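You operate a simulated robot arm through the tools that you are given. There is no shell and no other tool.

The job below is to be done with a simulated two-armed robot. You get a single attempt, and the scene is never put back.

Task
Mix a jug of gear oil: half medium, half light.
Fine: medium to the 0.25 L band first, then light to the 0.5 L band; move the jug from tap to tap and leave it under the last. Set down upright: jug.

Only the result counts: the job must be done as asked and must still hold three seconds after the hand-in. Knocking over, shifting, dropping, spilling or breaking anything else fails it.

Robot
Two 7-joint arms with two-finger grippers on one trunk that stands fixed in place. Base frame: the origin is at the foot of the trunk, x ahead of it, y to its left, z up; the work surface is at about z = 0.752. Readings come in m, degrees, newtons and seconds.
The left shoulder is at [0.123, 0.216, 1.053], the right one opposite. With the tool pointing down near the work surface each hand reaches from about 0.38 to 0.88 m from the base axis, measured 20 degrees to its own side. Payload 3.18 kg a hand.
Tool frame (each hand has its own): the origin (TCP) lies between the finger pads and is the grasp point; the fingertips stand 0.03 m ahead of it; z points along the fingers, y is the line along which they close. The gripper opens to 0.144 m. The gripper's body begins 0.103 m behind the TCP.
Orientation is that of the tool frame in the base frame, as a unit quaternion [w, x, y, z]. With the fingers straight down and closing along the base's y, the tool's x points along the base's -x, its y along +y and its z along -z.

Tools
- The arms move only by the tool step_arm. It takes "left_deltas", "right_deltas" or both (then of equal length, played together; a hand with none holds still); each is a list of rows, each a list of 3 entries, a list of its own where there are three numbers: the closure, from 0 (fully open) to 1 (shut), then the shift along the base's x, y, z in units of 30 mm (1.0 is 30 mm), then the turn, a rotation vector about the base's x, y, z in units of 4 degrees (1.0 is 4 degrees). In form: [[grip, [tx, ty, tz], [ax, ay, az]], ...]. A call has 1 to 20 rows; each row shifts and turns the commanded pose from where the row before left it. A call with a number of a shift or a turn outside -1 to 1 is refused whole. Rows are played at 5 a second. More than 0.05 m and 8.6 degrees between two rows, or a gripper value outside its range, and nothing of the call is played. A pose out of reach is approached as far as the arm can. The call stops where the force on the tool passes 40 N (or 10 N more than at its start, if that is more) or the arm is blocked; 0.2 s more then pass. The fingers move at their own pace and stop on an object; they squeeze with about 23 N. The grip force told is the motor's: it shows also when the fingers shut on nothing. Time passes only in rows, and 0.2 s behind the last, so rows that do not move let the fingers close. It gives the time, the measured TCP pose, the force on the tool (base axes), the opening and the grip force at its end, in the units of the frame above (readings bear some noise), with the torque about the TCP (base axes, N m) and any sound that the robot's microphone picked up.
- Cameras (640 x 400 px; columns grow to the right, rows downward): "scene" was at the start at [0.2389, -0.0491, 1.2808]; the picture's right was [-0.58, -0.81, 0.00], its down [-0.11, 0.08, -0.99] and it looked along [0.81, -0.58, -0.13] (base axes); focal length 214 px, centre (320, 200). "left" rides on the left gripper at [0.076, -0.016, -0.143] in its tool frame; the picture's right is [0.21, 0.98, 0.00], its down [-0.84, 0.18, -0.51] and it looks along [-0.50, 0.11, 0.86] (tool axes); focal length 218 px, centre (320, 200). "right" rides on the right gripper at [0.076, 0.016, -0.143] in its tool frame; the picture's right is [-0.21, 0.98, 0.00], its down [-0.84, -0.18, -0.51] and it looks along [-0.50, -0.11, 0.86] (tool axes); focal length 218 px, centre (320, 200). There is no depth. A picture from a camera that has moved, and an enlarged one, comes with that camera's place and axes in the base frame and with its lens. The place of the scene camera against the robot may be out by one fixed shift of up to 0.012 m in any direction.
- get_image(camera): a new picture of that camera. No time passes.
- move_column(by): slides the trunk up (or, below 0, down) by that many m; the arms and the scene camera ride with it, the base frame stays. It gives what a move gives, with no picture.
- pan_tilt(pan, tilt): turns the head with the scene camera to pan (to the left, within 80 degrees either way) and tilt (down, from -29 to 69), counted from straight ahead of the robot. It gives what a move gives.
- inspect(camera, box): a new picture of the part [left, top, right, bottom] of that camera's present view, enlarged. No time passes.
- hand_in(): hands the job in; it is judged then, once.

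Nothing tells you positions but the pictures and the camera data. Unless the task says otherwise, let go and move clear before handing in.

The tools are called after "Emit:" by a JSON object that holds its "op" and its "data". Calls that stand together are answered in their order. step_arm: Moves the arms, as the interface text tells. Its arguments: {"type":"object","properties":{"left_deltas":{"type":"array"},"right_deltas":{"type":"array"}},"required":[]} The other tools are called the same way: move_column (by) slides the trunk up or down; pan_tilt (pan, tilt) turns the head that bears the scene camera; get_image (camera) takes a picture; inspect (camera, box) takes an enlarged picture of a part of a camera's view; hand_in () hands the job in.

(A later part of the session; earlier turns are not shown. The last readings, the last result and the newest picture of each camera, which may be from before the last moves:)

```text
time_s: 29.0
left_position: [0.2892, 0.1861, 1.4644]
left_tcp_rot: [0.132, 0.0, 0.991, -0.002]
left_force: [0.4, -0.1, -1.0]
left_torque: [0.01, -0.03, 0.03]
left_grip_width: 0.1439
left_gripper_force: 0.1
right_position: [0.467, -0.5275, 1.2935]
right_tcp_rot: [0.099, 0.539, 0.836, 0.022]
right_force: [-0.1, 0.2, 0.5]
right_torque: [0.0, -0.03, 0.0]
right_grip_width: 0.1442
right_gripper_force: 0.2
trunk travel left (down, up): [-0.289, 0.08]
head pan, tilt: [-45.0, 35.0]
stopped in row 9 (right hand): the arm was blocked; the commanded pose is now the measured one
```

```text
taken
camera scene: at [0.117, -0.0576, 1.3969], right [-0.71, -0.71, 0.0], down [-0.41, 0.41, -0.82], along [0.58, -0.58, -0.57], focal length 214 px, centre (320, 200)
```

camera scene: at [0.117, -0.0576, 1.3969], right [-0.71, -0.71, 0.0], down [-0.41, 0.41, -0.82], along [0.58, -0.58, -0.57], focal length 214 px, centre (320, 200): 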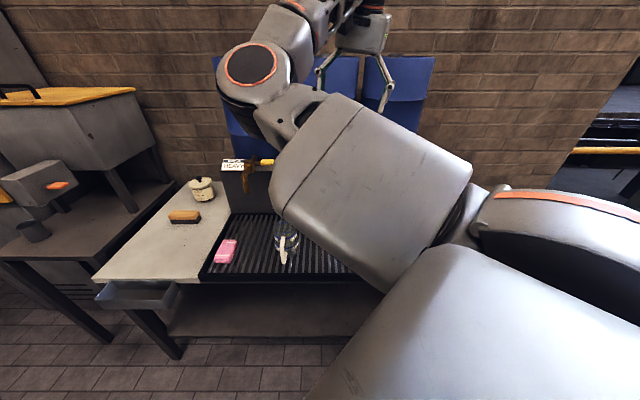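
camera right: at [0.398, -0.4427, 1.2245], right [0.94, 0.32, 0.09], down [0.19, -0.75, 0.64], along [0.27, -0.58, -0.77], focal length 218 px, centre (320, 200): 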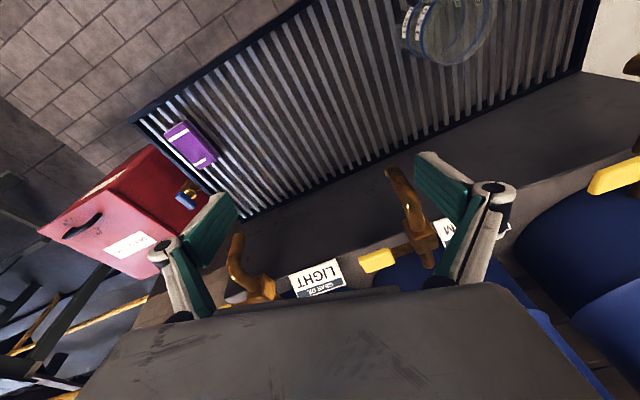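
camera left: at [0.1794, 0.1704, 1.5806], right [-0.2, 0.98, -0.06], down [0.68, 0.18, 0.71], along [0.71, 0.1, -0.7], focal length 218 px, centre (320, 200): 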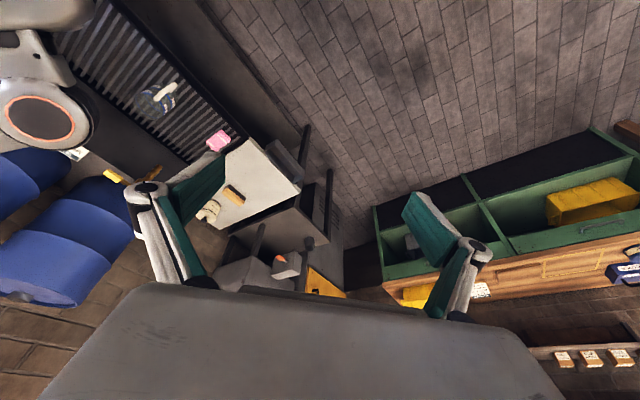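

Emit:
{"op": "get_image", "data": {"camera": "left"}}

Emit:
{"op": "pan_tilt", "data": {"pan": -45, "tilt": 5}}

Emit:
{"op": "get_image", "data": {"camera": "scene"}}

```text
taken
camera left: at [0.1784, 0.1698, 1.5808], right [-0.2, 0.98, -0.06], down [0.68, 0.18, 0.71], along [0.71, 0.1, -0.7], focal length 218 px, centre (320, 200)
```

left: 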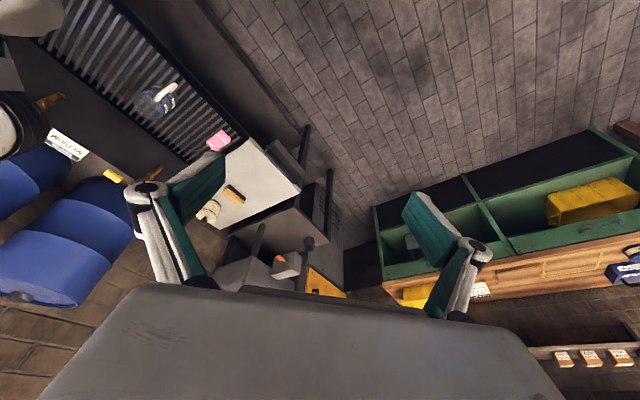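

```text
time_s: 30.0
left_position: [0.2905, 0.1858, 1.465]
left_tcp_rot: [0.133, -0.001, 0.991, -0.002]
left_force: [0.3, 0.0, -0.9]
left_torque: [-0.01, -0.01, 0.02]
left_grip_width: 0.1439
left_gripper_force: 0.1
right_position: [0.4677, -0.5274, 1.2946]
right_tcp_rot: [0.099, 0.538, 0.837, 0.023]
right_force: [0.1, 0.4, 0.3]
right_torque: [0.0, -0.02, -0.04]
right_grip_width: 0.144
right_gripper_force: 0.1
trunk travel left (down, up): [-0.289, 0.08]
head pan, tilt: [-45.0, 5.0]
```

```text
taken
camera scene: at [0.1199, -0.0603, 1.4451], right [-0.71, -0.71, 0.0], down [-0.06, 0.06, -1.0], along [0.7, -0.7, -0.09], focal length 214 px, centre (320, 200)
```

scene: 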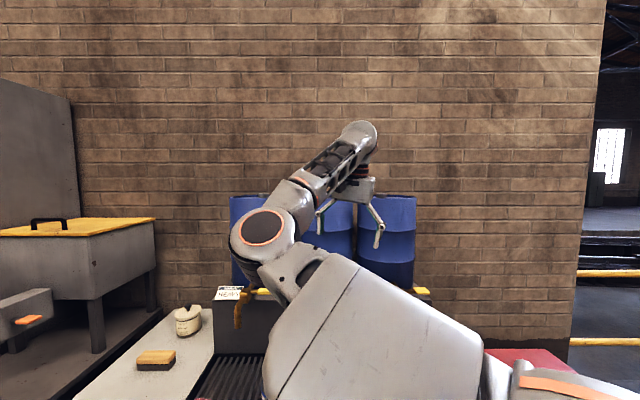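

The elbow hinge is left of the hand, with the forearm rising to the right. I'll try swinging the forearm up and over (rotating about the forward axis) to flip the elbow outward.

Emit:
{"op": "step_arm", "data": {"right_deltas": [[0, [0, 0.1, 0.75], [-1, 0, 0]], [0, [0, 0.1, 0.75], [-1, 0, 0]], [0, [0, 0.15, 0.75], [-1, 0, 0]], [0, [0, 0.15, 0.75], [-1, 0, 0]], [0, [0, 0.2, 0.75], [-1, 0, 0]], [0, [0, 0.25, 0.75], [-1, 0, 0]], [0, [0, 0.3, 0.75], [-1, 0, 0]], [0, [0, 0.35, 0.75], [-1, 0, 0]]]}}

Emit:
{"op": "get_image", "data": {"camera": "scene"}}

```text
time_s: 31.8
left_position: [0.2901, 0.187, 1.4642]
left_tcp_rot: [0.134, 0.0, 0.991, -0.003]
left_force: [0.4, 0.1, 0.4]
left_torque: [-0.04, -0.03, -0.02]
left_grip_width: 0.1441
left_gripper_force: 0.0
right_position: [0.4683, -0.4747, 1.4768]
right_tcp_rot: [0.244, 0.487, 0.812, -0.209]
right_force: [-0.5, -0.2, 0.3]
right_torque: [-0.05, 0.03, -0.02]
right_grip_width: 0.1441
right_gripper_force: 0.0
trunk travel left (down, up): [-0.289, 0.08]
head pan, tilt: [-45.0, 5.0]
```

```text
taken
camera scene: at [0.1197, -0.0594, 1.4452], right [-0.71, -0.71, 0.0], down [-0.06, 0.06, -1.0], along [0.7, -0.7, -0.09], focal length 214 px, centre (320, 200)
```

scene: 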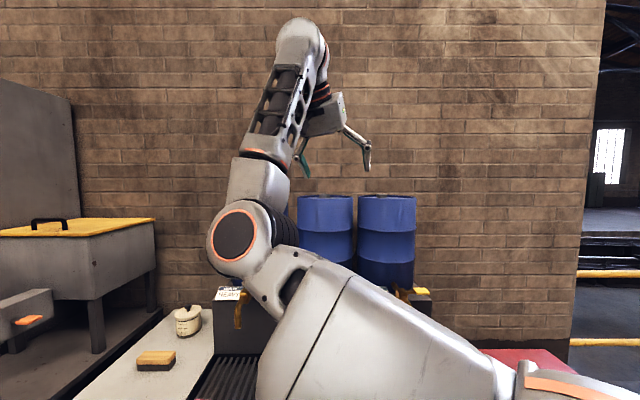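

It follows nicely: the forearm is now vertical. Continue swinging it further to the left.

Emit:
{"op": "step_arm", "data": {"right_deltas": [[0, [0, 0.4, 0.6], [-1, 0, 0]], [0, [0, 0.45, 0.55], [-1, 0, 0]], [0, [0, 0.5, 0.5], [-1, 0, 0]], [0, [0, 0.5, 0.5], [-1, 0, 0]], [0, [0, 0.55, 0.45], [-1, 0, 0]], [0, [0, 0.6, 0.4], [-1, 0, 0]], [0, [0, 0.6, 0.4], [-1, 0, 0]], [0, [0, 0.65, 0.35], [-1, 0, 0]], [0, [0, 0.65, 0.3], [-1, 0, 0]], [0, [0, 0.7, 0.25], [-1, 0, 0]]]}}

Emit:
{"op": "get_image", "data": {"camera": "scene"}}

```text
time_s: 34.2
left_position: [0.2911, 0.1856, 1.4642]
left_tcp_rot: [0.133, -0.001, 0.991, -0.001]
left_force: [0.4, -0.2, -0.4]
left_torque: [0.04, 0.01, 0.0]
left_grip_width: 0.1439
left_gripper_force: 0.0
right_position: [0.4727, -0.3431, 1.5962]
right_tcp_rot: [0.372, 0.39, 0.707, -0.457]
right_force: [1.1, 1.1, -0.2]
right_torque: [0.0, -0.02, 0.02]
right_grip_width: 0.144
right_gripper_force: 0.0
trunk travel left (down, up): [-0.289, 0.08]
head pan, tilt: [-45.0, 5.0]
stopped in row 10 (right hand): the arm was blocked; the commanded pose is now the measured one
```

```text
taken
camera scene: at [0.1199, -0.0609, 1.4451], right [-0.71, -0.71, 0.0], down [-0.06, 0.06, -1.0], along [0.7, -0.7, -0.09], focal length 214 px, centre (320, 200)
```

scene: 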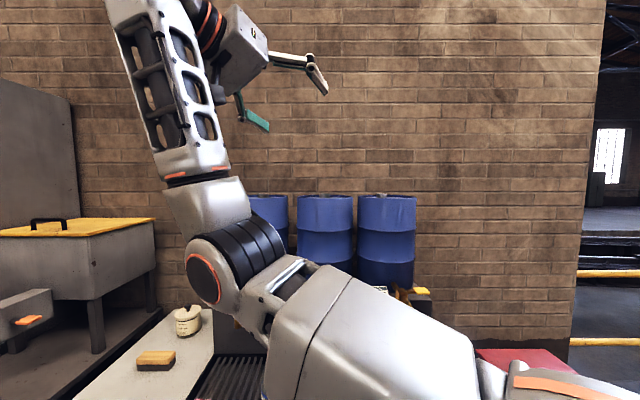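

Forearm now leans left with the elbow rotated. Next turn the hand about the vertical so its fingers point forward, keeping the wrist about still.

Emit:
{"op": "step_arm", "data": {"right_deltas": [[0, [0.6, 0.15, 0], [0, 0, 1]], [0, [0.6, 0.15, 0], [0, 0, 1]], [0, [0.55, 0.2, 0], [0, 0, 1]], [0, [0.55, 0.25, 0], [0, 0, 1]], [0, [0.5, 0.3, 0], [0, 0, 1]], [0, [0.5, 0.3, 0], [0, 0, 1]], [0, [0.45, 0.35, 0], [0, 0, 1]], [0, [0.4, 0.4, 0], [0, 0, 1]], [0, [0.4, 0.4, 0], [0, 0, 1]], [0, [0.35, 0.45, 0], [0, 0, 1]], [0, [0.3, 0.45, 0], [0, 0, 1]], [0, [0.25, 0.5, 0], [0, 0, 1]]]}}

Emit:
{"op": "get_image", "data": {"camera": "scene"}}

```text
time_s: 36.8
left_position: [0.2901, 0.1861, 1.4633]
left_tcp_rot: [0.133, -0.001, 0.991, -0.002]
left_force: [1.0, -0.1, -0.3]
left_torque: [-0.01, -0.02, -0.03]
left_grip_width: 0.1441
left_gripper_force: 0.0
right_position: [0.6359, -0.2191, 1.5961]
right_tcp_rot: [0.53, 0.067, 0.803, -0.266]
right_force: [-0.4, 0.3, -0.2]
right_torque: [-0.01, 0.01, 0.0]
right_grip_width: 0.1442
right_gripper_force: 0.0
trunk travel left (down, up): [-0.289, 0.08]
head pan, tilt: [-45.0, 5.0]
```

```text
taken
camera scene: at [0.1198, -0.0597, 1.4452], right [-0.71, -0.71, 0.0], down [-0.06, 0.06, -1.0], along [0.7, -0.7, -0.09], focal length 214 px, centre (320, 200)
```

scene: 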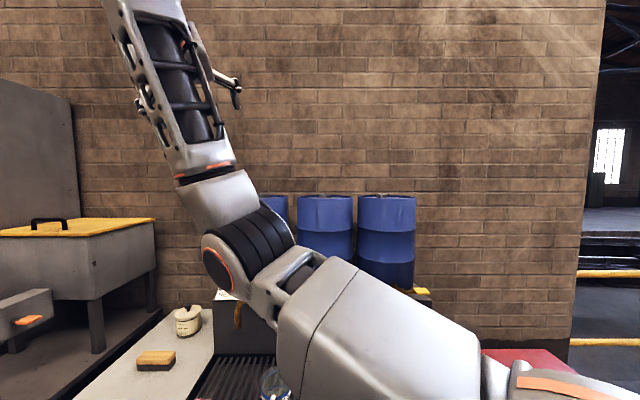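

The hand now points forward. Next, lower it while pitching down to 45°, watching how the elbow goes.

Emit:
{"op": "step_arm", "data": {"right_deltas": [[0, [-0.3, 0.3, -0.8], [0.36, 0.6, 0]], [0, [-0.3, 0.3, -0.8], [0.36, 0.6, 0]], [0, [-0.3, 0.3, -0.8], [0.36, 0.6, 0]], [0, [-0.3, 0.3, -0.8], [0.36, 0.6, 0]], [0, [-0.3, 0.3, -0.8], [0.36, 0.6, 0]]]}}

Emit:
{"op": "get_image", "data": {"camera": "scene"}}

Emit:
{"op": "get_image", "data": {"camera": "left"}}

```text
time_s: 38.0
left_position: [0.2895, 0.1868, 1.464]
left_tcp_rot: [0.133, -0.001, 0.991, -0.001]
left_force: [-0.8, -1.0, 0.0]
left_torque: [-0.01, -0.01, 0.03]
left_grip_width: 0.1439
left_gripper_force: 0.1
right_position: [0.6127, -0.2409, 1.5015]
right_tcp_rot: [0.439, 0.072, 0.867, -0.223]
right_force: [-0.8, -0.3, -0.7]
right_torque: [0.04, -0.01, 0.01]
right_grip_width: 0.1441
right_gripper_force: 0.2
right hand out of reach, approached as far as the arm can: row 3, 4, 5
trunk travel left (down, up): [-0.289, 0.08]
head pan, tilt: [-45.0, 5.0]
```

```text
taken
camera scene: at [0.1193, -0.0602, 1.4452], right [-0.71, -0.71, 0.0], down [-0.06, 0.06, -1.0], along [0.7, -0.7, -0.09], focal length 214 px, centre (320, 200)
```

scene: 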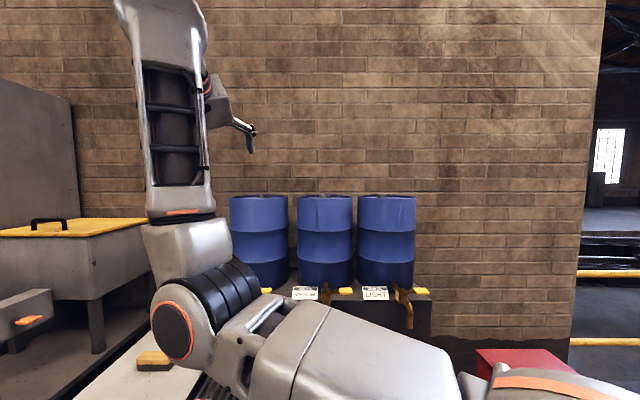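

```text
taken
camera left: at [0.1782, 0.17, 1.5809], right [-0.2, 0.98, -0.06], down [0.68, 0.18, 0.71], along [0.71, 0.1, -0.7], focal length 218 px, centre (320, 200)
```

left: 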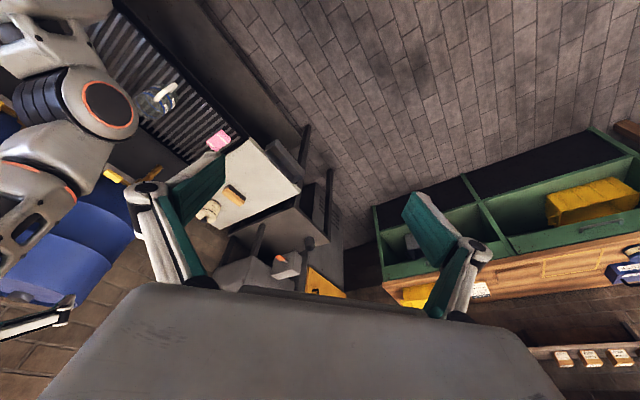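

The elbow tends to fall to the left; to send it right I must bring the wrist further left. First move the left arm out of the way (forward-left and down).

Emit:
{"op": "step_arm", "data": {"left_deltas": [[0, [0.8, 0.8, -0.3], [0, 0, 0]], [0, [0.8, 0.8, -0.3], [0, 0, 0]], [0, [0.8, 0.8, -0.3], [0, 0, 0]], [0, [0.8, 0.8, -0.3], [0, 0, 0]], [0, [0.8, 1, -0.3], [0, 0, 0]], [0, [0.8, 1, -0.3], [0, 0, 0]], [0, [0.8, 1, -0.3], [0, 0, 0]], [0, [0.8, 1, -0.3], [0, 0, 0]], [0, [0.5, 1, -0.3], [0, 0, 0]], [0, [0.5, 1, -0.3], [0, 0, 0]]]}}

Emit:
{"op": "pan_tilt", "data": {"pan": 30, "tilt": 15}}

Emit:
{"op": "get_image", "data": {"camera": "scene"}}

```text
time_s: 40.2
left_position: [0.404, 0.3121, 1.3474]
left_tcp_rot: [0.136, -0.007, 0.991, -0.003]
left_force: [0.0, -0.5, -0.3]
left_torque: [-0.01, 0.04, 0.02]
left_grip_width: 0.1442
left_gripper_force: 0.0
left hand out of reach, approached as far as the arm can: row 1, 2, 3, 4, 5, 6, 7, 8, 9, 10
right_position: [0.6153, -0.243, 1.4996]
right_tcp_rot: [0.437, 0.073, 0.869, -0.221]
right_force: [0.3, 0.3, -0.5]
right_torque: [-0.02, 0.0, 0.01]
right_grip_width: 0.1442
right_gripper_force: 0.0
trunk travel left (down, up): [-0.289, 0.08]
head pan, tilt: [-45.0, 5.0]
```

```text
time_s: 41.7
left_position: [0.4052, 0.3118, 1.3474]
left_tcp_rot: [0.136, -0.006, 0.991, -0.003]
left_force: [-0.5, 1.0, 0.3]
left_torque: [-0.02, -0.01, 0.04]
left_grip_width: 0.1441
left_gripper_force: 0.0
right_position: [0.6141, -0.2421, 1.4996]
right_tcp_rot: [0.437, 0.073, 0.869, -0.22]
right_force: [0.4, -0.3, 0.2]
right_torque: [0.05, 0.01, -0.02]
right_grip_width: 0.1441
right_gripper_force: 0.0
trunk travel left (down, up): [-0.289, 0.08]
head pan, tilt: [30.0, 15.0]
```

```text
taken
camera scene: at [0.1359, 0.0514, 1.4289], right [0.5, -0.87, 0.0], down [-0.22, -0.13, -0.97], along [0.84, 0.48, -0.26], focal length 214 px, centre (320, 200)
```

scene: 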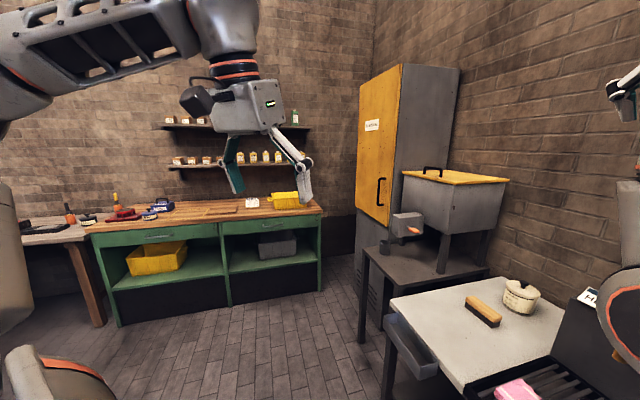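

The left arm is clear at y≈0.31. Now shift the right hand left ~0.17 m at height.

Emit:
{"op": "step_arm", "data": {"right_deltas": [[0, [0, 0.7, 0.2], [0, 0, 0]], [0, [0, 0.7, 0.2], [0, 0, 0]], [0, [0, 0.7, 0.2], [0, 0, 0]], [0, [0, 0.7, 0.2], [0, 0, 0]], [0, [0, 0.7, 0.2], [0, 0, 0]], [0, [0, 0.7, 0], [0, 0, 0]], [0, [0, 0.7, 0], [0, 0, 0]], [0, [0, 0.7, 0], [0, 0, 0]]]}}

Emit:
{"op": "pan_tilt", "data": {"pan": -30, "tilt": 5}}

Emit:
{"op": "get_image", "data": {"camera": "scene"}}

```text
time_s: 43.5
left_position: [0.4052, 0.3119, 1.3476]
left_tcp_rot: [0.137, -0.006, 0.991, -0.003]
left_force: [0.6, -1.2, -0.3]
left_torque: [-0.03, -0.02, -0.01]
left_grip_width: 0.144
left_gripper_force: 0.1
right_position: [0.613, -0.2427, 1.4991]
right_tcp_rot: [0.438, 0.073, 0.869, -0.22]
right_force: [0.5, 0.4, -0.4]
right_torque: [-0.02, 0.03, 0.04]
right_grip_width: 0.1438
right_gripper_force: 0.1
right hand out of reach, approached as far as the arm can: row 1, 2, 3, 4, 5, 6, 7, 8
trunk travel left (down, up): [-0.289, 0.08]
head pan, tilt: [30.0, 15.0]
```

```text
time_s: 44.8
left_position: [0.4041, 0.3121, 1.3483]
left_tcp_rot: [0.136, -0.006, 0.991, -0.002]
left_force: [-0.2, 0.3, 0.3]
left_torque: [-0.01, -0.01, -0.02]
left_grip_width: 0.1437
left_gripper_force: 0.1
right_position: [0.614, -0.2422, 1.5003]
right_tcp_rot: [0.438, 0.073, 0.868, -0.22]
right_force: [0.2, 1.0, -1.2]
right_torque: [-0.02, 0.02, 0.03]
right_grip_width: 0.144
right_gripper_force: 0.1
trunk travel left (down, up): [-0.289, 0.08]
head pan, tilt: [-30.0, 5.0]
```

```text
taken
camera scene: at [0.1346, -0.0411, 1.4451], right [-0.5, -0.87, 0.0], down [-0.08, 0.04, -1.0], along [0.86, -0.5, -0.09], focal length 214 px, centre (320, 200)
```

scene: 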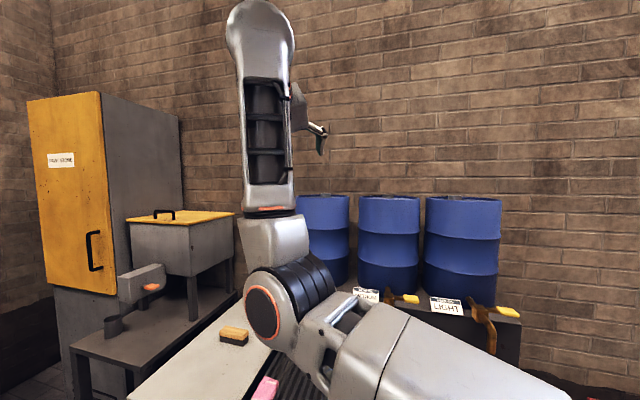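

That direction is stuck; go back up to the free pose and swing by rolling about the forward axis instead.

Emit:
{"op": "step_arm", "data": {"right_deltas": [[0, [0.15, 0.15, 0.7], [-0.3, -0.5, 0]], [0, [0.15, 0.15, 0.7], [-0.3, -0.5, 0]], [0, [0.15, 0.15, 0.7], [-0.3, -0.5, 0]], [0, [0.15, 0.15, 0.7], [-0.3, -0.5, 0]], [0, [0, 0.55, 0.1], [-1, 0, 0]], [0, [0, 0.55, 0.1], [-1, 0, 0]], [0, [0, 0.55, 0.05], [-1, 0, 0]], [0, [0, 0.55, 0], [-1, 0, 0]], [0, [0, 0.55, 0], [-1, 0, 0]], [0, [0, 0.55, -0.05], [-1, 0, 0]], [0, [0, 0.55, -0.1], [-1, 0, 0]], [0, [0, 0.55, -0.1], [-1, 0, 0]]]}}

Emit:
{"op": "get_image", "data": {"camera": "scene"}}

```text
time_s: 46.7
left_position: [0.4051, 0.3107, 1.3482]
left_tcp_rot: [0.137, -0.006, 0.991, -0.002]
left_force: [0.0, -1.6, -0.5]
left_torque: [0.0, 0.01, 0.0]
left_grip_width: 0.1441
left_gripper_force: 0.1
right_position: [0.6416, -0.2596, 1.5973]
right_tcp_rot: [0.477, 0.061, 0.79, -0.381]
right_force: [0.5, -0.2, 0.6]
right_torque: [0.02, 0.0, 0.02]
right_grip_width: 0.1439
right_gripper_force: 0.0
trunk travel left (down, up): [-0.289, 0.08]
head pan, tilt: [-30.0, 5.0]
stopped in row 9 (right hand): the arm was blocked; the commanded pose is now the measured one
```

```text
taken
camera scene: at [0.1341, -0.0416, 1.4452], right [-0.5, -0.87, 0.0], down [-0.08, 0.04, -1.0], along [0.86, -0.5, -0.09], focal length 214 px, centre (320, 200)
```

scene: 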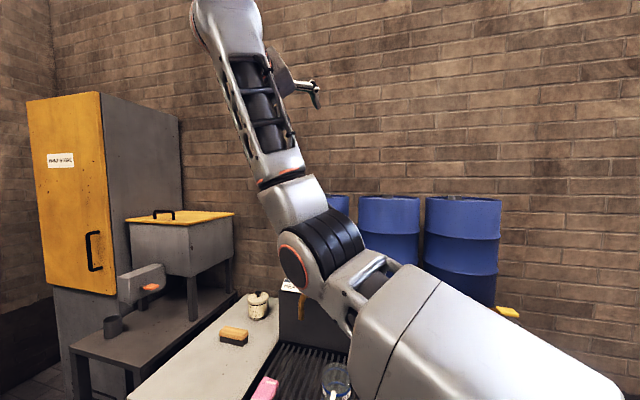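

Emit:
{"op": "step_arm", "data": {"right_deltas": [[0, [0, 0, 0], [1, 0, 0]], [0, [0, 0, 0], [1, 0, 0]], [0, [0, 0, 0], [1, 0, 0]], [0, [0, 0, 0], [1, 0, 0]], [0, [-0.5, 0.4, 0.4], [0, 0, 1]], [0, [-0.5, 0.4, 0.4], [0, 0, 1]], [0, [-0.5, 0.4, 0.4], [0, 0, 1]], [0, [-0.5, 0.4, 0.4], [0, 0, 1]], [0, [-0.5, 0.4, 0.4], [0, 0, 1]], [0, [-0.5, 0.4, 0.4], [0, 0, 1]]]}}

Emit:
{"op": "get_image", "data": {"camera": "scene"}}

```text
time_s: 49.1
left_position: [0.405, 0.312, 1.347]
left_tcp_rot: [0.137, -0.005, 0.991, -0.002]
left_force: [-0.6, -0.3, -0.4]
left_torque: [0.03, -0.02, 0.0]
left_grip_width: 0.1439
left_gripper_force: 0.1
right_position: [0.5864, -0.2212, 1.6408]
right_tcp_rot: [0.481, -0.027, 0.859, -0.174]
right_force: [0.0, -1.3, 0.6]
right_torque: [0.03, 0.01, 0.0]
right_grip_width: 0.1438
right_gripper_force: 0.1
trunk travel left (down, up): [-0.289, 0.08]
head pan, tilt: [-30.0, 5.0]
stopped in row 10 (right hand): the arm was blocked; the commanded pose is now the measured one
```

```text
taken
camera scene: at [0.1345, -0.0418, 1.4451], right [-0.5, -0.87, 0.0], down [-0.08, 0.04, -1.0], along [0.86, -0.5, -0.09], focal length 214 px, centre (320, 200)
```

scene: 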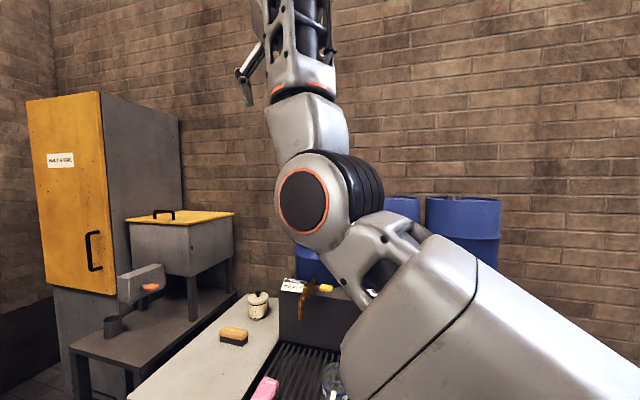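

I now understand the arm better: rolling forearm and hand rigidly about the upper-arm axis moves freely. I'll roll the other way (from up, to the right, then down), aiming for a hanging forearm with the hand pointing forward.

Emit:
{"op": "step_arm", "data": {"right_deltas": [[0, [0, -0.467, -0.273], [1, 0, 0]], [0, [0, -0.467, -0.273], [1, 0, 0]], [0, [0, -0.467, -0.273], [1, 0, 0]], [0, [0, -0.467, -0.273], [1, 0, 0]], [0, [0, -0.467, -0.273], [1, 0, 0]], [0, [0, -0.353, -0.413], [1, 0, 0]], [0, [0, -0.353, -0.413], [1, 0, 0]], [0, [0, -0.353, -0.413], [1, 0, 0]], [0, [0, -0.353, -0.413], [1, 0, 0]], [0, [0, -0.353, -0.413], [1, 0, 0]], [0, [0, -0.183, -0.507], [1, 0, 0]], [0, [0, -0.183, -0.507], [1, 0, 0]], [0, [0, -0.183, -0.507], [1, 0, 0]], [0, [0, -0.183, -0.507], [1, 0, 0]], [0, [0, -0.183, -0.507], [1, 0, 0]]]}}

Emit:
{"op": "get_image", "data": {"camera": "scene"}}

```text
time_s: 50.9
left_position: [0.4049, 0.3092, 1.3474]
left_tcp_rot: [0.136, -0.006, 0.991, -0.002]
left_force: [0.2, 0.2, 0.0]
left_torque: [0.08, 0.01, 0.03]
left_grip_width: 0.1439
left_gripper_force: 0.1
right_position: [0.5714, -0.3466, 1.5848]
right_tcp_rot: [0.488, 0.129, 0.863, -0.026]
right_force: [0.2, 0.6, 0.6]
right_torque: [0.02, -0.02, 0.04]
right_grip_width: 0.144
right_gripper_force: 0.0
trunk travel left (down, up): [-0.289, 0.08]
head pan, tilt: [-30.0, 5.0]
stopped in row 8 (right hand): the arm was blocked; the commanded pose is now the measured one
```

```text
taken
camera scene: at [0.1347, -0.0421, 1.4451], right [-0.5, -0.87, 0.0], down [-0.08, 0.04, -1.0], along [0.86, -0.5, -0.09], focal length 214 px, centre (320, 200)
```

scene: 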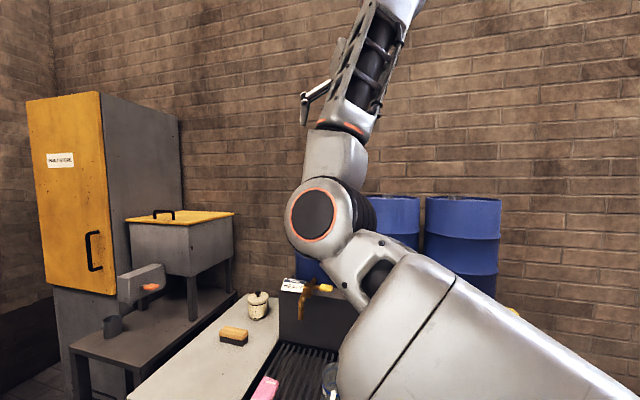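

The hand was folded back too far against the forearm (wrist limit). I pitch the hand up to unfold it, then resume the roll toward the right.

Emit:
{"op": "step_arm", "data": {"right_deltas": [[0, [0.15, 0, 0.54], [-0.2, -0.95, 0]], [0, [0.15, 0, 0.54], [-0.2, -0.95, 0]], [0, [0.15, 0, 0.54], [-0.2, -0.95, 0]], [0, [0.15, 0, 0.54], [-0.2, -0.95, 0]], [0, [0.15, 0, 0.54], [-0.2, -0.95, 0]], [0, [0.15, 0, 0.54], [-0.2, -0.95, 0]], [0, [0.15, 0, 0.54], [-0.2, -0.95, 0]], [0, [0.15, 0, 0.54], [-0.2, -0.95, 0]], [0, [0, -0.647, -0.54], [1, 0, 0]], [0, [0, -0.647, -0.54], [1, 0, 0]], [0, [0, -0.647, -0.54], [1, 0, 0]], [0, [0, -0.647, -0.54], [1, 0, 0]], [0, [0, -0.647, -0.54], [1, 0, 0]]]}}

Emit:
{"op": "get_image", "data": {"camera": "scene"}}

```text
time_s: 53.6
left_position: [0.4048, 0.3109, 1.3475]
left_tcp_rot: [0.136, -0.006, 0.991, -0.001]
left_force: [0.6, -0.4, -0.4]
left_torque: [0.03, 0.02, -0.01]
left_grip_width: 0.144
left_gripper_force: 0.2
right_position: [0.6098, -0.4447, 1.63]
right_tcp_rot: [0.675, 0.224, 0.7, 0.069]
right_force: [0.3, -0.2, -0.4]
right_torque: [-0.01, -0.03, 0.03]
right_grip_width: 0.1442
right_gripper_force: 0.0
trunk travel left (down, up): [-0.289, 0.08]
head pan, tilt: [-30.0, 5.0]
```

```text
taken
camera scene: at [0.1347, -0.0417, 1.4451], right [-0.5, -0.87, 0.0], down [-0.08, 0.04, -1.0], along [0.86, -0.5, -0.09], focal length 214 px, centre (320, 200)
```

scene: 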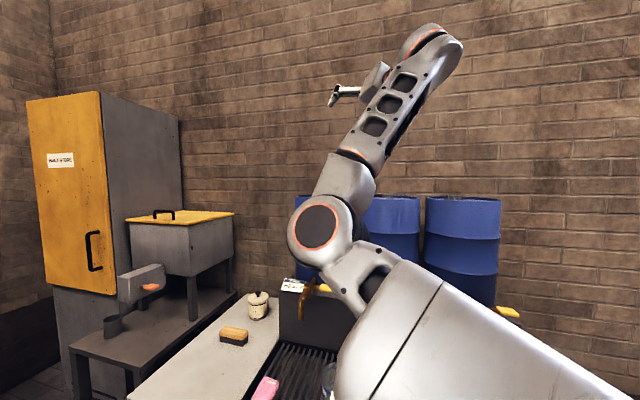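

Works. Continue rolling right and down.

Emit:
{"op": "step_arm", "data": {"right_deltas": [[0, [0, -0.42, -0.72], [1, 0, 0]], [0, [0, -0.42, -0.72], [1, 0, 0]], [0, [0, -0.42, -0.72], [1, 0, 0]], [0, [0, -0.42, -0.72], [1, 0, 0]], [0, [0, -0.42, -0.72], [1, 0, 0]], [0, [-0.1, -0.15, -0.82], [1, 0, 0]], [0, [-0.1, -0.15, -0.82], [1, 0, 0]], [0, [-0.1, -0.15, -0.82], [1, 0, 0]], [0, [-0.1, -0.15, -0.82], [1, 0, 0]], [0, [-0.1, -0.15, -0.82], [1, 0, 0]]]}}

Emit:
{"op": "get_image", "data": {"camera": "scene"}}

```text
time_s: 56.0
left_position: [0.4047, 0.3115, 1.3474]
left_tcp_rot: [0.137, -0.006, 0.991, -0.001]
left_force: [-0.2, 0.1, 0.3]
left_torque: [0.03, 0.0, -0.01]
left_grip_width: 0.1439
left_gripper_force: 0.0
right_position: [0.5729, -0.5458, 1.4268]
right_tcp_rot: [0.593, 0.438, 0.617, 0.275]
right_force: [-0.4, 0.4, -0.1]
right_torque: [-0.02, 0.01, 0.01]
right_grip_width: 0.144
right_gripper_force: 0.0
trunk travel left (down, up): [-0.289, 0.08]
head pan, tilt: [-30.0, 5.0]
stopped in row 10 (right hand): the arm was blocked; the commanded pose is now the measured one
```

```text
taken
camera scene: at [0.1344, -0.0415, 1.4452], right [-0.5, -0.87, 0.0], down [-0.08, 0.04, -1.0], along [0.86, -0.5, -0.09], focal length 214 px, centre (320, 200)
```

scene: 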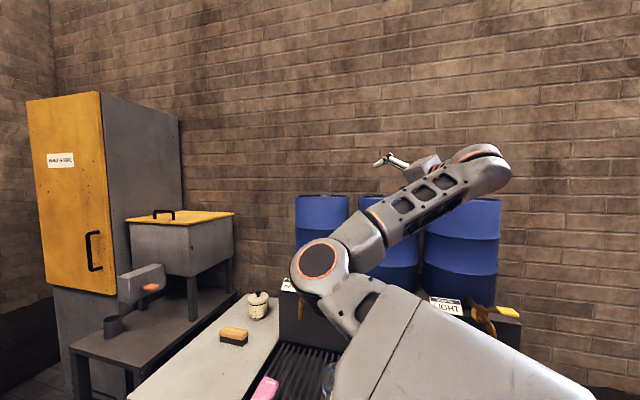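

Forearm is nearly level. Turn the hand's yaw to the right (toward the station) to relieve the wrist, then go on.

Emit:
{"op": "step_arm", "data": {"right_deltas": [[0, [-0.1, -0.5, 0], [0, 0, -1]], [0, [-0.15, -0.5, 0], [0, 0, -1]], [0, [-0.2, -0.5, 0], [0, 0, -1]], [0, [-0.25, -0.5, 0], [0, 0, -1]], [0, [-0.3, -0.5, 0], [0, 0, -1]], [0, [-0.3, -0.45, 0], [0, 0, -1]], [0, [-0.35, -0.45, 0], [0, 0, -1]], [0, [-0.35, -0.4, 0], [0, 0, -1]], [0, [0, -0.1, -0.6], [0.7, -0.7, 0]], [0, [0, -0.1, -0.6], [0.7, -0.7, 0]], [0, [0, -0.1, -0.6], [0.7, -0.7, 0]], [0, [0, 0, -0.6], [0.7, -0.7, 0]]]}}

Emit:
{"op": "get_image", "data": {"camera": "scene"}}

```text
time_s: 58.6
left_position: [0.4049, 0.3113, 1.3476]
left_tcp_rot: [0.137, -0.005, 0.991, -0.003]
left_force: [0.3, 0.0, 0.2]
left_torque: [0.02, -0.03, -0.03]
left_grip_width: 0.1442
left_gripper_force: 0.1
right_position: [0.5141, -0.665, 1.357]
right_tcp_rot: [0.627, 0.637, 0.397, 0.209]
right_force: [0.2, 0.7, 0.3]
right_torque: [-0.02, 0.01, -0.03]
right_grip_width: 0.144
right_gripper_force: 0.0
trunk travel left (down, up): [-0.289, 0.08]
head pan, tilt: [-30.0, 5.0]
```

```text
taken
camera scene: at [0.1346, -0.0411, 1.4451], right [-0.5, -0.87, 0.0], down [-0.08, 0.04, -1.0], along [0.86, -0.5, -0.09], focal length 214 px, centre (320, 200)
```

scene: 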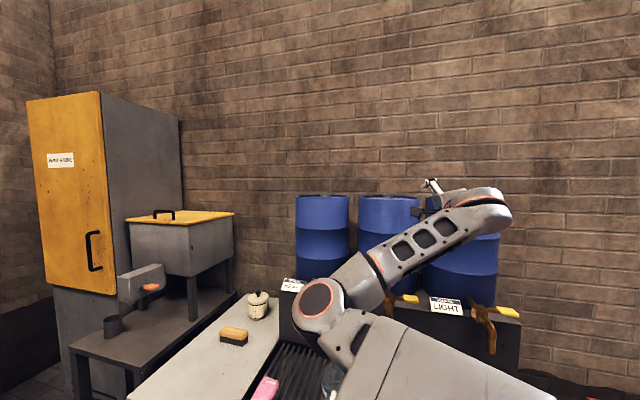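

Now keep rolling about the forward axis, with a pull-back from the taps, to bring forearm down.

Emit:
{"op": "step_arm", "data": {"right_deltas": [[0, [-0.35, 0.35, -0.6], [0.75, 0, 0]], [0, [-0.35, 0.35, -0.7], [0.75, 0, 0]], [0, [-0.35, 0.35, -0.8], [0.75, 0, 0]], [0, [-0.35, 0.35, -0.8], [0.75, 0, 0]], [0, [-0.35, 0.35, -0.8], [0.75, 0, 0]], [0, [-0.35, 0.35, -0.8], [0.75, 0, 0]], [0, [-0.3, 0.35, -0.8], [0.75, 0, 0]]]}}

Emit:
{"op": "get_image", "data": {"camera": "scene"}}

```text
time_s: 60.5
left_position: [0.4038, 0.3119, 1.3475]
left_tcp_rot: [0.137, -0.006, 0.991, -0.002]
left_force: [-0.7, 0.4, -0.5]
left_torque: [0.01, 0.0, 0.01]
left_grip_width: 0.144
left_gripper_force: 0.0
right_position: [0.4114, -0.6412, 1.2086]
right_tcp_rot: [0.525, 0.753, 0.314, 0.243]
right_force: [0.0, -0.2, 0.0]
right_torque: [0.0, 0.0, 0.02]
right_grip_width: 0.144
right_gripper_force: 0.1
right hand out of reach, approached as far as the arm can: row 7
trunk travel left (down, up): [-0.289, 0.08]
head pan, tilt: [-30.0, 5.0]
stopped in row 7 (right hand): the arm was blocked; the commanded pose is now the measured one
```

```text
taken
camera scene: at [0.1342, -0.0414, 1.4452], right [-0.5, -0.87, 0.0], down [-0.08, 0.04, -1.0], along [0.86, -0.5, -0.09], focal length 214 px, centre (320, 200)
```

scene: 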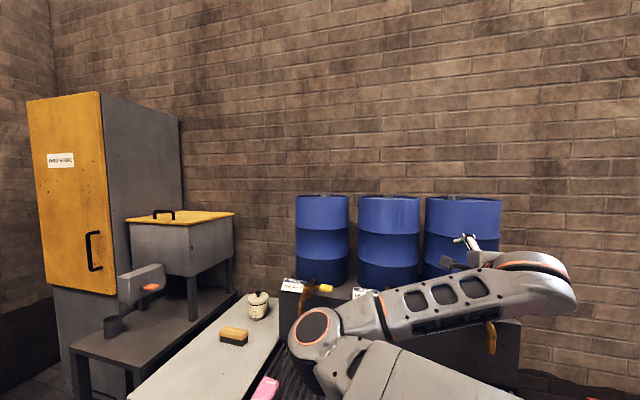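

Emit:
{"op": "step_arm", "data": {"right_deltas": [[0, [0, 0.15, -0.6], [0.75, 0, 0]], [0, [0, 0.18, -0.7], [0.75, 0, 0]], [0, [0, 0.18, -0.74], [0.75, 0, 0]], [0, [0, 0.18, -0.74], [0.75, 0, 0]], [0, [0, 0.18, -0.74], [0.75, 0, 0]], [0, [0, 0.2, -0.74], [0.75, 0, 0]]]}}

Emit:
{"op": "pan_tilt", "data": {"pan": -45, "tilt": 30}}

Emit:
{"op": "get_image", "data": {"camera": "scene"}}

```text
time_s: 62.0
left_position: [0.4052, 0.3123, 1.3481]
left_tcp_rot: [0.137, -0.006, 0.99, -0.003]
left_force: [0.5, 0.2, 0.1]
left_torque: [-0.05, -0.02, 0.02]
left_grip_width: 0.1439
left_gripper_force: 0.1
right_position: [0.3878, -0.6566, 1.1054]
right_tcp_rot: [0.435, 0.826, 0.232, 0.272]
right_force: [0.2, 0.1, -0.8]
right_torque: [-0.03, -0.01, 0.01]
right_grip_width: 0.1441
right_gripper_force: 0.0
right hand out of reach, approached as far as the arm can: row 2, 4
trunk travel left (down, up): [-0.289, 0.08]
head pan, tilt: [-30.0, 5.0]
stopped in row 6 (right hand): the arm was blocked; the commanded pose is now the measured one
```

```text
time_s: 62.9
left_position: [0.4047, 0.3114, 1.3487]
left_tcp_rot: [0.136, -0.006, 0.991, -0.003]
left_force: [0.6, -0.5, -0.5]
left_torque: [0.01, 0.03, 0.01]
left_grip_width: 0.1437
left_gripper_force: 0.1
right_position: [0.3885, -0.6565, 1.105]
right_tcp_rot: [0.436, 0.826, 0.231, 0.271]
right_force: [0.2, 0.3, 1.2]
right_torque: [0.02, 0.01, -0.01]
right_grip_width: 0.1443
right_gripper_force: 0.1
trunk travel left (down, up): [-0.289, 0.08]
head pan, tilt: [-45.0, 30.0]
```

```text
taken
camera scene: at [0.1189, -0.0591, 1.4048], right [-0.71, -0.71, 0.0], down [-0.35, 0.35, -0.87], along [0.61, -0.61, -0.5], focal length 214 px, centre (320, 200)
```

scene: 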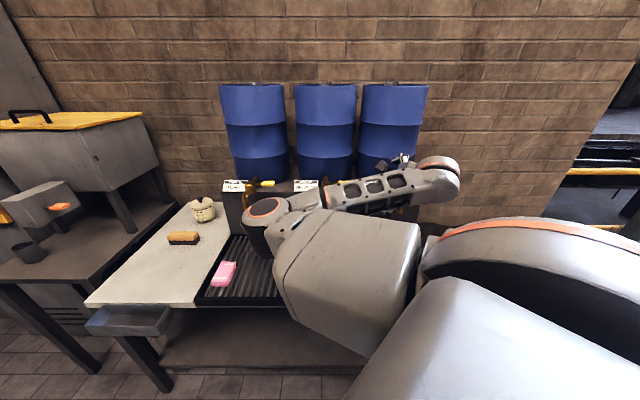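

The forearm can't roll below level on this side (joint limit), so the elbow must flip outward: roll the forearm back up, swing the whole arm right about the shoulder, then roll the forearm left. Step one: roll up.

Emit:
{"op": "step_arm", "data": {"right_deltas": [[0, [0, 0, 0.89], [-0.833, 0, 0]], [0, [0, 0, 0.89], [-0.833, 0, 0]], [0, [0, 0, 0.89], [-0.833, 0, 0]], [0, [0, 0, 0.89], [-0.833, 0, 0]], [0, [0, 0, 0.89], [-0.833, 0, 0]], [0, [0, 0, 0.89], [-0.833, 0, 0]], [0, [0, 0.31, 0.83], [-0.833, 0, 0]], [0, [0, 0.31, 0.83], [-0.833, 0, 0]], [0, [0, 0.31, 0.83], [-0.833, 0, 0]], [0, [0, 0.31, 0.83], [-0.833, 0, 0]], [0, [0, 0.31, 0.83], [-0.833, 0, 0]], [0, [0, 0.31, 0.83], [-0.833, 0, 0]], [0, [0, 0.58, 0.67], [-0.833, 0, 0]], [0, [0, 0.58, 0.67], [-0.833, 0, 0]], [0, [0, 0.58, 0.67], [-0.833, 0, 0]], [0, [0, 0.58, 0.67], [-0.833, 0, 0]], [0, [0, 0.58, 0.67], [-0.833, 0, 0]], [0, [0, 0.58, 0.67], [-0.833, 0, 0]]]}}

Emit:
{"op": "pan_tilt", "data": {"pan": -45, "tilt": 0}}

Emit:
{"op": "get_image", "data": {"camera": "scene"}}

```text
time_s: 66.7
left_position: [0.4047, 0.3136, 1.3472]
left_tcp_rot: [0.136, -0.006, 0.991, -0.003]
left_force: [0.2, 0.0, 0.3]
left_torque: [-0.02, -0.02, -0.05]
left_grip_width: 0.1441
left_gripper_force: 0.0
right_position: [0.3808, -0.5035, 1.5399]
right_tcp_rot: [0.791, 0.504, 0.326, 0.117]
right_force: [0.5, 0.5, -1.2]
right_torque: [0.04, 0.02, -0.02]
right_grip_width: 0.1439
right_gripper_force: 0.0
right hand out of reach, approached as far as the arm can: row 1
trunk travel left (down, up): [-0.289, 0.08]
head pan, tilt: [-45.0, 30.0]
```

```text
time_s: 67.7
left_position: [0.4057, 0.3112, 1.3478]
left_tcp_rot: [0.138, -0.006, 0.99, -0.002]
left_force: [0.0, 0.0, -0.4]
left_torque: [0.0, 0.02, 0.01]
left_grip_width: 0.144
left_gripper_force: 0.1
right_position: [0.3827, -0.5029, 1.5411]
right_tcp_rot: [0.794, 0.5, 0.326, 0.115]
right_force: [-0.6, -0.2, 0.4]
right_torque: [0.02, -0.01, 0.0]
right_grip_width: 0.1442
right_gripper_force: 0.1
trunk travel left (down, up): [-0.289, 0.08]
head pan, tilt: [-45.0, 0.0]
```

```text
taken
camera scene: at [0.1187, -0.0589, 1.453], right [-0.71, -0.71, 0.0], down [0.0, 0.0, -1.0], along [0.71, -0.71, 0.0], focal length 214 px, centre (320, 200)
```

scene: 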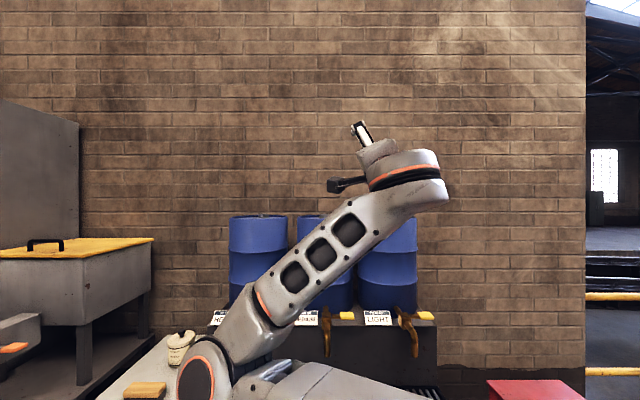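

Followed well. Step two: swing the whole arm rigidly right about the shoulder's vertical axis by 40°.

Emit:
{"op": "step_arm", "data": {"right_deltas": [[0, [-0.578, -0.695, 0], [0, 0, -0.833]], [0, [-0.617, -0.661, 0], [0, 0, -0.833]], [0, [-0.655, -0.624, 0], [0, 0, -0.833]], [0, [-0.69, -0.585, 0], [0, 0, -0.833]], [0, [-0.722, -0.544, 0], [0, 0, -0.833]], [0, [-0.753, -0.5, 0], [0, 0, -0.833]], [0, [-0.78, -0.456, 0], [0, 0, -0.833]], [0, [-0.805, -0.41, 0], [0, 0, -0.833]], [0, [-0.828, -0.362, 0], [0, 0, -0.833]], [0, [-0.848, -0.314, 0], [0, 0, -0.833]], [0, [-0.864, -0.264, 0], [0, 0, -0.833]], [0, [-0.879, -0.212, 0], [0, 0, -0.833]]]}}

Emit:
{"op": "get_image", "data": {"camera": "scene"}}

```text
time_s: 70.3
left_position: [0.4044, 0.3111, 1.3484]
left_tcp_rot: [0.137, -0.005, 0.991, -0.002]
left_force: [-0.9, 0.1, -0.5]
left_torque: [0.03, -0.03, -0.03]
left_grip_width: 0.1442
left_gripper_force: 0.1
right_position: [0.1207, -0.6679, 1.5323]
right_tcp_rot: [0.782, 0.585, 0.147, -0.159]
right_force: [-0.5, -0.3, 0.6]
right_torque: [0.02, -0.04, 0.03]
right_grip_width: 0.144
right_gripper_force: 0.1
trunk travel left (down, up): [-0.289, 0.08]
head pan, tilt: [-45.0, 0.0]
```

```text
taken
camera scene: at [0.1181, -0.0592, 1.4531], right [-0.71, -0.71, 0.0], down [0.0, 0.0, -1.0], along [0.71, -0.71, 0.0], focal length 214 px, centre (320, 200)
```

scene: 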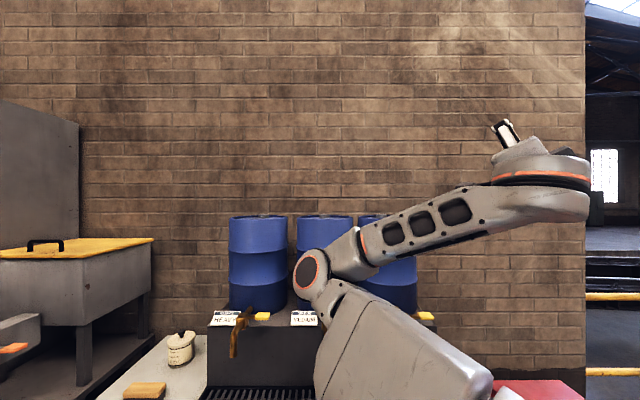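

The elbow moved right a bit. Now open the elbow somewhat (swing the hand forward), then roll the forearm up and over to the left.

Emit:
{"op": "step_arm", "data": {"right_deltas": [[0, [0.87, -0.18, 0], [0, 0, 0.875]], [0, [0.87, -0.18, 0], [0, 0, 0.875]], [0, [0.87, -0.18, 0], [0, 0, 0.875]], [0, [0.87, -0.18, 0], [0, 0, 0.875]], [0, [0.87, -0.18, 0], [0, 0, 0.875]], [0, [0.87, -0.18, 0], [0, 0, 0.875]], [0, [0.87, -0.18, 0], [0, 0, 0.875]], [0, [0.87, -0.18, 0], [0, 0, 0.875]], [0, [0.87, -0.18, 0], [0, 0, 0.875]], [0, [0.87, -0.18, 0], [0, 0, 0.875]]]}}

Emit:
{"op": "get_image", "data": {"camera": "scene"}}

```text
time_s: 72.5
left_position: [0.4047, 0.3112, 1.3472]
left_tcp_rot: [0.136, -0.006, 0.991, -0.003]
left_force: [0.9, -0.5, 0.9]
left_torque: [0.01, 0.0, -0.01]
left_grip_width: 0.1439
left_gripper_force: 0.0
right_position: [0.3822, -0.7196, 1.5318]
right_tcp_rot: [0.794, 0.512, 0.317, 0.085]
right_force: [-0.1, -0.3, 0.1]
right_torque: [-0.02, -0.02, 0.0]
right_grip_width: 0.1438
right_gripper_force: 0.0
trunk travel left (down, up): [-0.289, 0.08]
head pan, tilt: [-45.0, 0.0]
```

```text
taken
camera scene: at [0.1189, -0.059, 1.453], right [-0.71, -0.71, 0.0], down [0.0, 0.0, -1.0], along [0.71, -0.71, 0.0], focal length 214 px, centre (320, 200)
```

scene: 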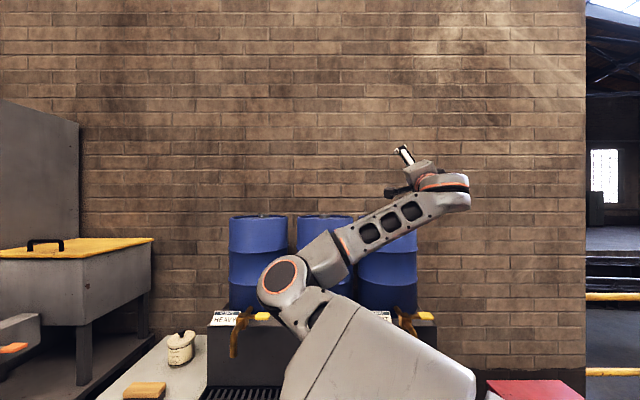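

Emit:
{"op": "step_arm", "data": {"right_deltas": [[0, [-0.293, 0.4, 0.743], [-0.69, 0.022, -0.285]], [0, [-0.293, 0.4, 0.743], [-0.69, 0.022, -0.285]], [0, [-0.293, 0.4, 0.743], [-0.69, 0.022, -0.285]], [0, [-0.293, 0.4, 0.743], [-0.69, 0.022, -0.285]], [0, [-0.293, 0.4, 0.743], [-0.69, 0.022, -0.285]], [0, [-0.24, 0.59, 0.623], [-0.69, 0.022, -0.285]], [0, [-0.24, 0.59, 0.623], [-0.69, 0.022, -0.285]], [0, [-0.24, 0.59, 0.623], [-0.69, 0.022, -0.285]], [0, [-0.24, 0.59, 0.623], [-0.69, 0.022, -0.285]], [0, [-0.24, 0.59, 0.623], [-0.69, 0.022, -0.285]], [0, [-0.167, 0.75, 0.46], [-0.69, 0.022, -0.285]], [0, [-0.167, 0.75, 0.46], [-0.69, 0.022, -0.285]], [0, [-0.167, 0.75, 0.46], [-0.69, 0.022, -0.285]], [0, [-0.167, 0.75, 0.46], [-0.69, 0.022, -0.285]], [0, [-0.167, 0.75, 0.46], [-0.69, 0.022, -0.285]], [0, [-0.083, 0.85, 0.273], [-0.69, 0.022, -0.285]], [0, [-0.083, 0.85, 0.273], [-0.69, 0.022, -0.285]], [0, [-0.083, 0.85, 0.273], [-0.69, 0.022, -0.285]], [0, [-0.083, 0.85, 0.273], [-0.69, 0.022, -0.285]], [0, [-0.083, 0.85, 0.273], [-0.69, 0.022, -0.285]]]}}

Emit:
{"op": "pan_tilt", "data": {"pan": -45, "tilt": -20}}

Emit:
{"op": "get_image", "data": {"camera": "scene"}}

```text
time_s: 76.7
left_position: [0.4042, 0.3115, 1.3466]
left_tcp_rot: [0.137, -0.005, 0.991, -0.004]
left_force: [0.0, 0.3, 1.1]
left_torque: [0.0, -0.04, 0.03]
left_grip_width: 0.1439
left_gripper_force: 0.0
right_position: [0.2631, -0.3388, 1.8485]
right_tcp_rot: [0.933, 0.146, 0.226, -0.24]
right_force: [-0.1, 0.6, -0.5]
right_torque: [0.03, 0.01, -0.03]
right_grip_width: 0.1443
right_gripper_force: 0.0
trunk travel left (down, up): [-0.289, 0.08]
head pan, tilt: [-45.0, 0.0]
```

```text
time_s: 77.5
left_position: [0.4048, 0.3128, 1.349]
left_tcp_rot: [0.137, -0.005, 0.991, -0.003]
left_force: [-0.2, -0.1, 0.0]
left_torque: [-0.05, -0.02, -0.02]
left_grip_width: 0.1435
left_gripper_force: 0.0
right_position: [0.2652, -0.3377, 1.8477]
right_tcp_rot: [0.933, 0.145, 0.227, -0.24]
right_force: [-0.8, -0.4, -0.5]
right_torque: [-0.03, -0.03, 0.0]
right_grip_width: 0.1442
right_gripper_force: 0.1
trunk travel left (down, up): [-0.289, 0.08]
head pan, tilt: [-45.0, -20.0]
```

```text
taken
camera scene: at [0.1088, -0.0489, 1.4823], right [-0.71, -0.71, 0.0], down [0.24, -0.24, -0.94], along [0.66, -0.66, 0.34], focal length 214 px, centre (320, 200)
```

scene: 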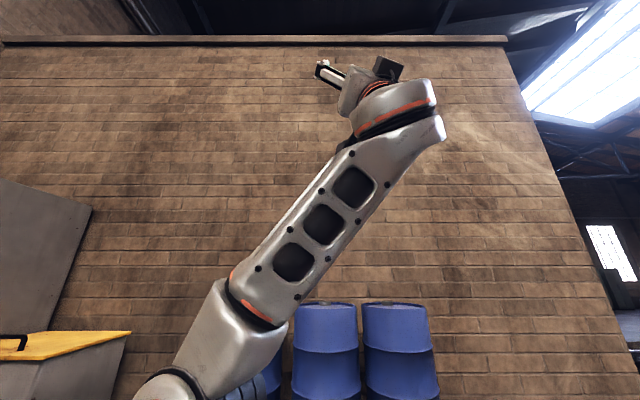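

Followed exactly. The wrist would pass near the head if I rolled on, so first open the elbow (swing the forearm forward).

Emit:
{"op": "step_arm", "data": {"right_deltas": [[0, [0.9, 0, 0.15], [0, 0.75, 0]], [0, [0.9, 0, 0.1], [0, 0.75, 0]], [0, [0.9, 0, 0.05], [0, 0.75, 0]], [0, [0.9, 0, 0], [0, 0.75, 0]], [0, [0.9, 0, 0], [0, 0.75, 0]], [0, [0.9, 0, -0.1], [0, 0.75, 0]], [0, [0.88, 0, -0.15], [0, 0.75, 0]], [0, [0.88, 0, -0.2], [0, 0.75, 0]], [0, [0.86, 0, -0.25], [0, 0.75, 0]], [0, [0.84, 0, -0.3], [0, 0.75, 0]], [0, [0.82, 0, -0.3], [0, 0.75, 0]]]}}

Emit:
{"op": "get_image", "data": {"camera": "scene"}}

```text
time_s: 79.9
left_position: [0.4045, 0.3121, 1.3471]
left_tcp_rot: [0.136, -0.004, 0.991, -0.003]
left_force: [0.3, 0.8, -0.2]
left_torque: [0.0, 0.01, 0.02]
left_grip_width: 0.1441
left_gripper_force: 0.0
right_position: [0.5638, -0.3486, 1.812]
right_tcp_rot: [0.822, 0.075, 0.487, -0.284]
right_force: [0.5, -1.2, -0.2]
right_torque: [0.01, -0.02, 0.02]
right_grip_width: 0.1439
right_gripper_force: 0.0
trunk travel left (down, up): [-0.289, 0.08]
head pan, tilt: [-45.0, -20.0]
```

```text
taken
camera scene: at [0.1093, -0.049, 1.4823], right [-0.71, -0.71, 0.0], down [0.24, -0.24, -0.94], along [0.66, -0.66, 0.34], focal length 214 px, centre (320, 200)
```

scene: 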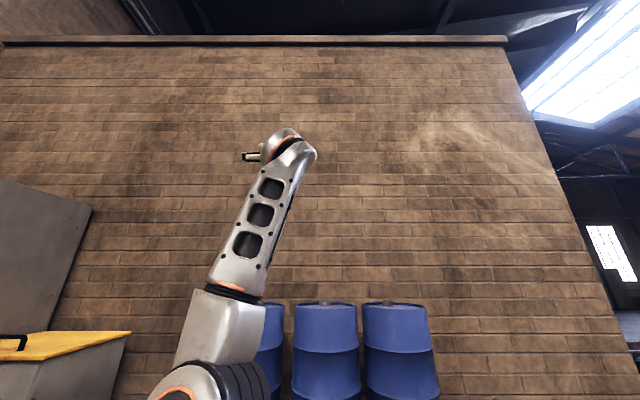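

Now swing rigidly right again by 45° about the shoulder so the elbow goes right, hand still high.

Emit:
{"op": "step_arm", "data": {"right_deltas": [[0, [-0.239, -0.893, 0], [0, 0, -0.7]], [0, [-0.283, -0.88, 0], [0, 0, -0.7]], [0, [-0.325, -0.865, 0], [0, 0, -0.7]], [0, [-0.367, -0.848, 0], [0, 0, -0.7]], [0, [-0.408, -0.829, 0], [0, 0, -0.7]], [0, [-0.448, -0.808, 0], [0, 0, -0.7]], [0, [-0.487, -0.785, 0], [0, 0, -0.7]], [0, [-0.525, -0.76, 0], [0, 0, -0.7]], [0, [-0.561, -0.734, 0], [0, 0, -0.7]], [0, [-0.596, -0.706, 0], [0, 0, -0.7]], [0, [-0.63, -0.675, 0], [0, 0, -0.7]], [0, [-0.662, -0.644, 0], [0, 0, -0.7]], [0, [-0.693, -0.611, 0], [0, 0, -0.7]], [0, [-0.722, -0.577, 0], [0, 0, -0.7]], [0, [-0.749, -0.54, 0], [0, 0, -0.7]], [0, [-0.775, -0.503, 0], [0, 0, -0.7]]]}}

Emit:
{"op": "get_image", "data": {"camera": "scene"}}

```text
time_s: 83.3
left_position: [0.4043, 0.3111, 1.3478]
left_tcp_rot: [0.137, -0.005, 0.991, -0.002]
left_force: [-0.3, -1.4, 0.5]
left_torque: [0.04, -0.02, 0.02]
left_grip_width: 0.1439
left_gripper_force: 0.0
right_position: [0.3001, -0.6823, 1.8187]
right_tcp_rot: [0.669, 0.25, 0.42, -0.56]
right_force: [-1.0, -0.1, -0.4]
right_torque: [-0.01, 0.03, 0.05]
right_grip_width: 0.1441
right_gripper_force: 0.1
trunk travel left (down, up): [-0.289, 0.08]
head pan, tilt: [-45.0, -20.0]
```

```text
taken
camera scene: at [0.1083, -0.0496, 1.4824], right [-0.71, -0.71, 0.0], down [0.24, -0.24, -0.94], along [0.66, -0.66, 0.34], focal length 214 px, centre (320, 200)
```

scene: 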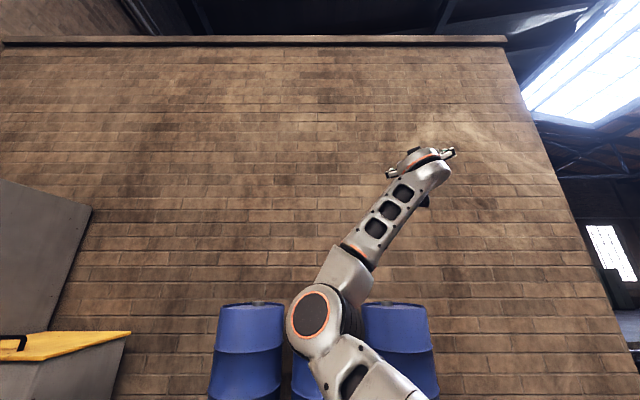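

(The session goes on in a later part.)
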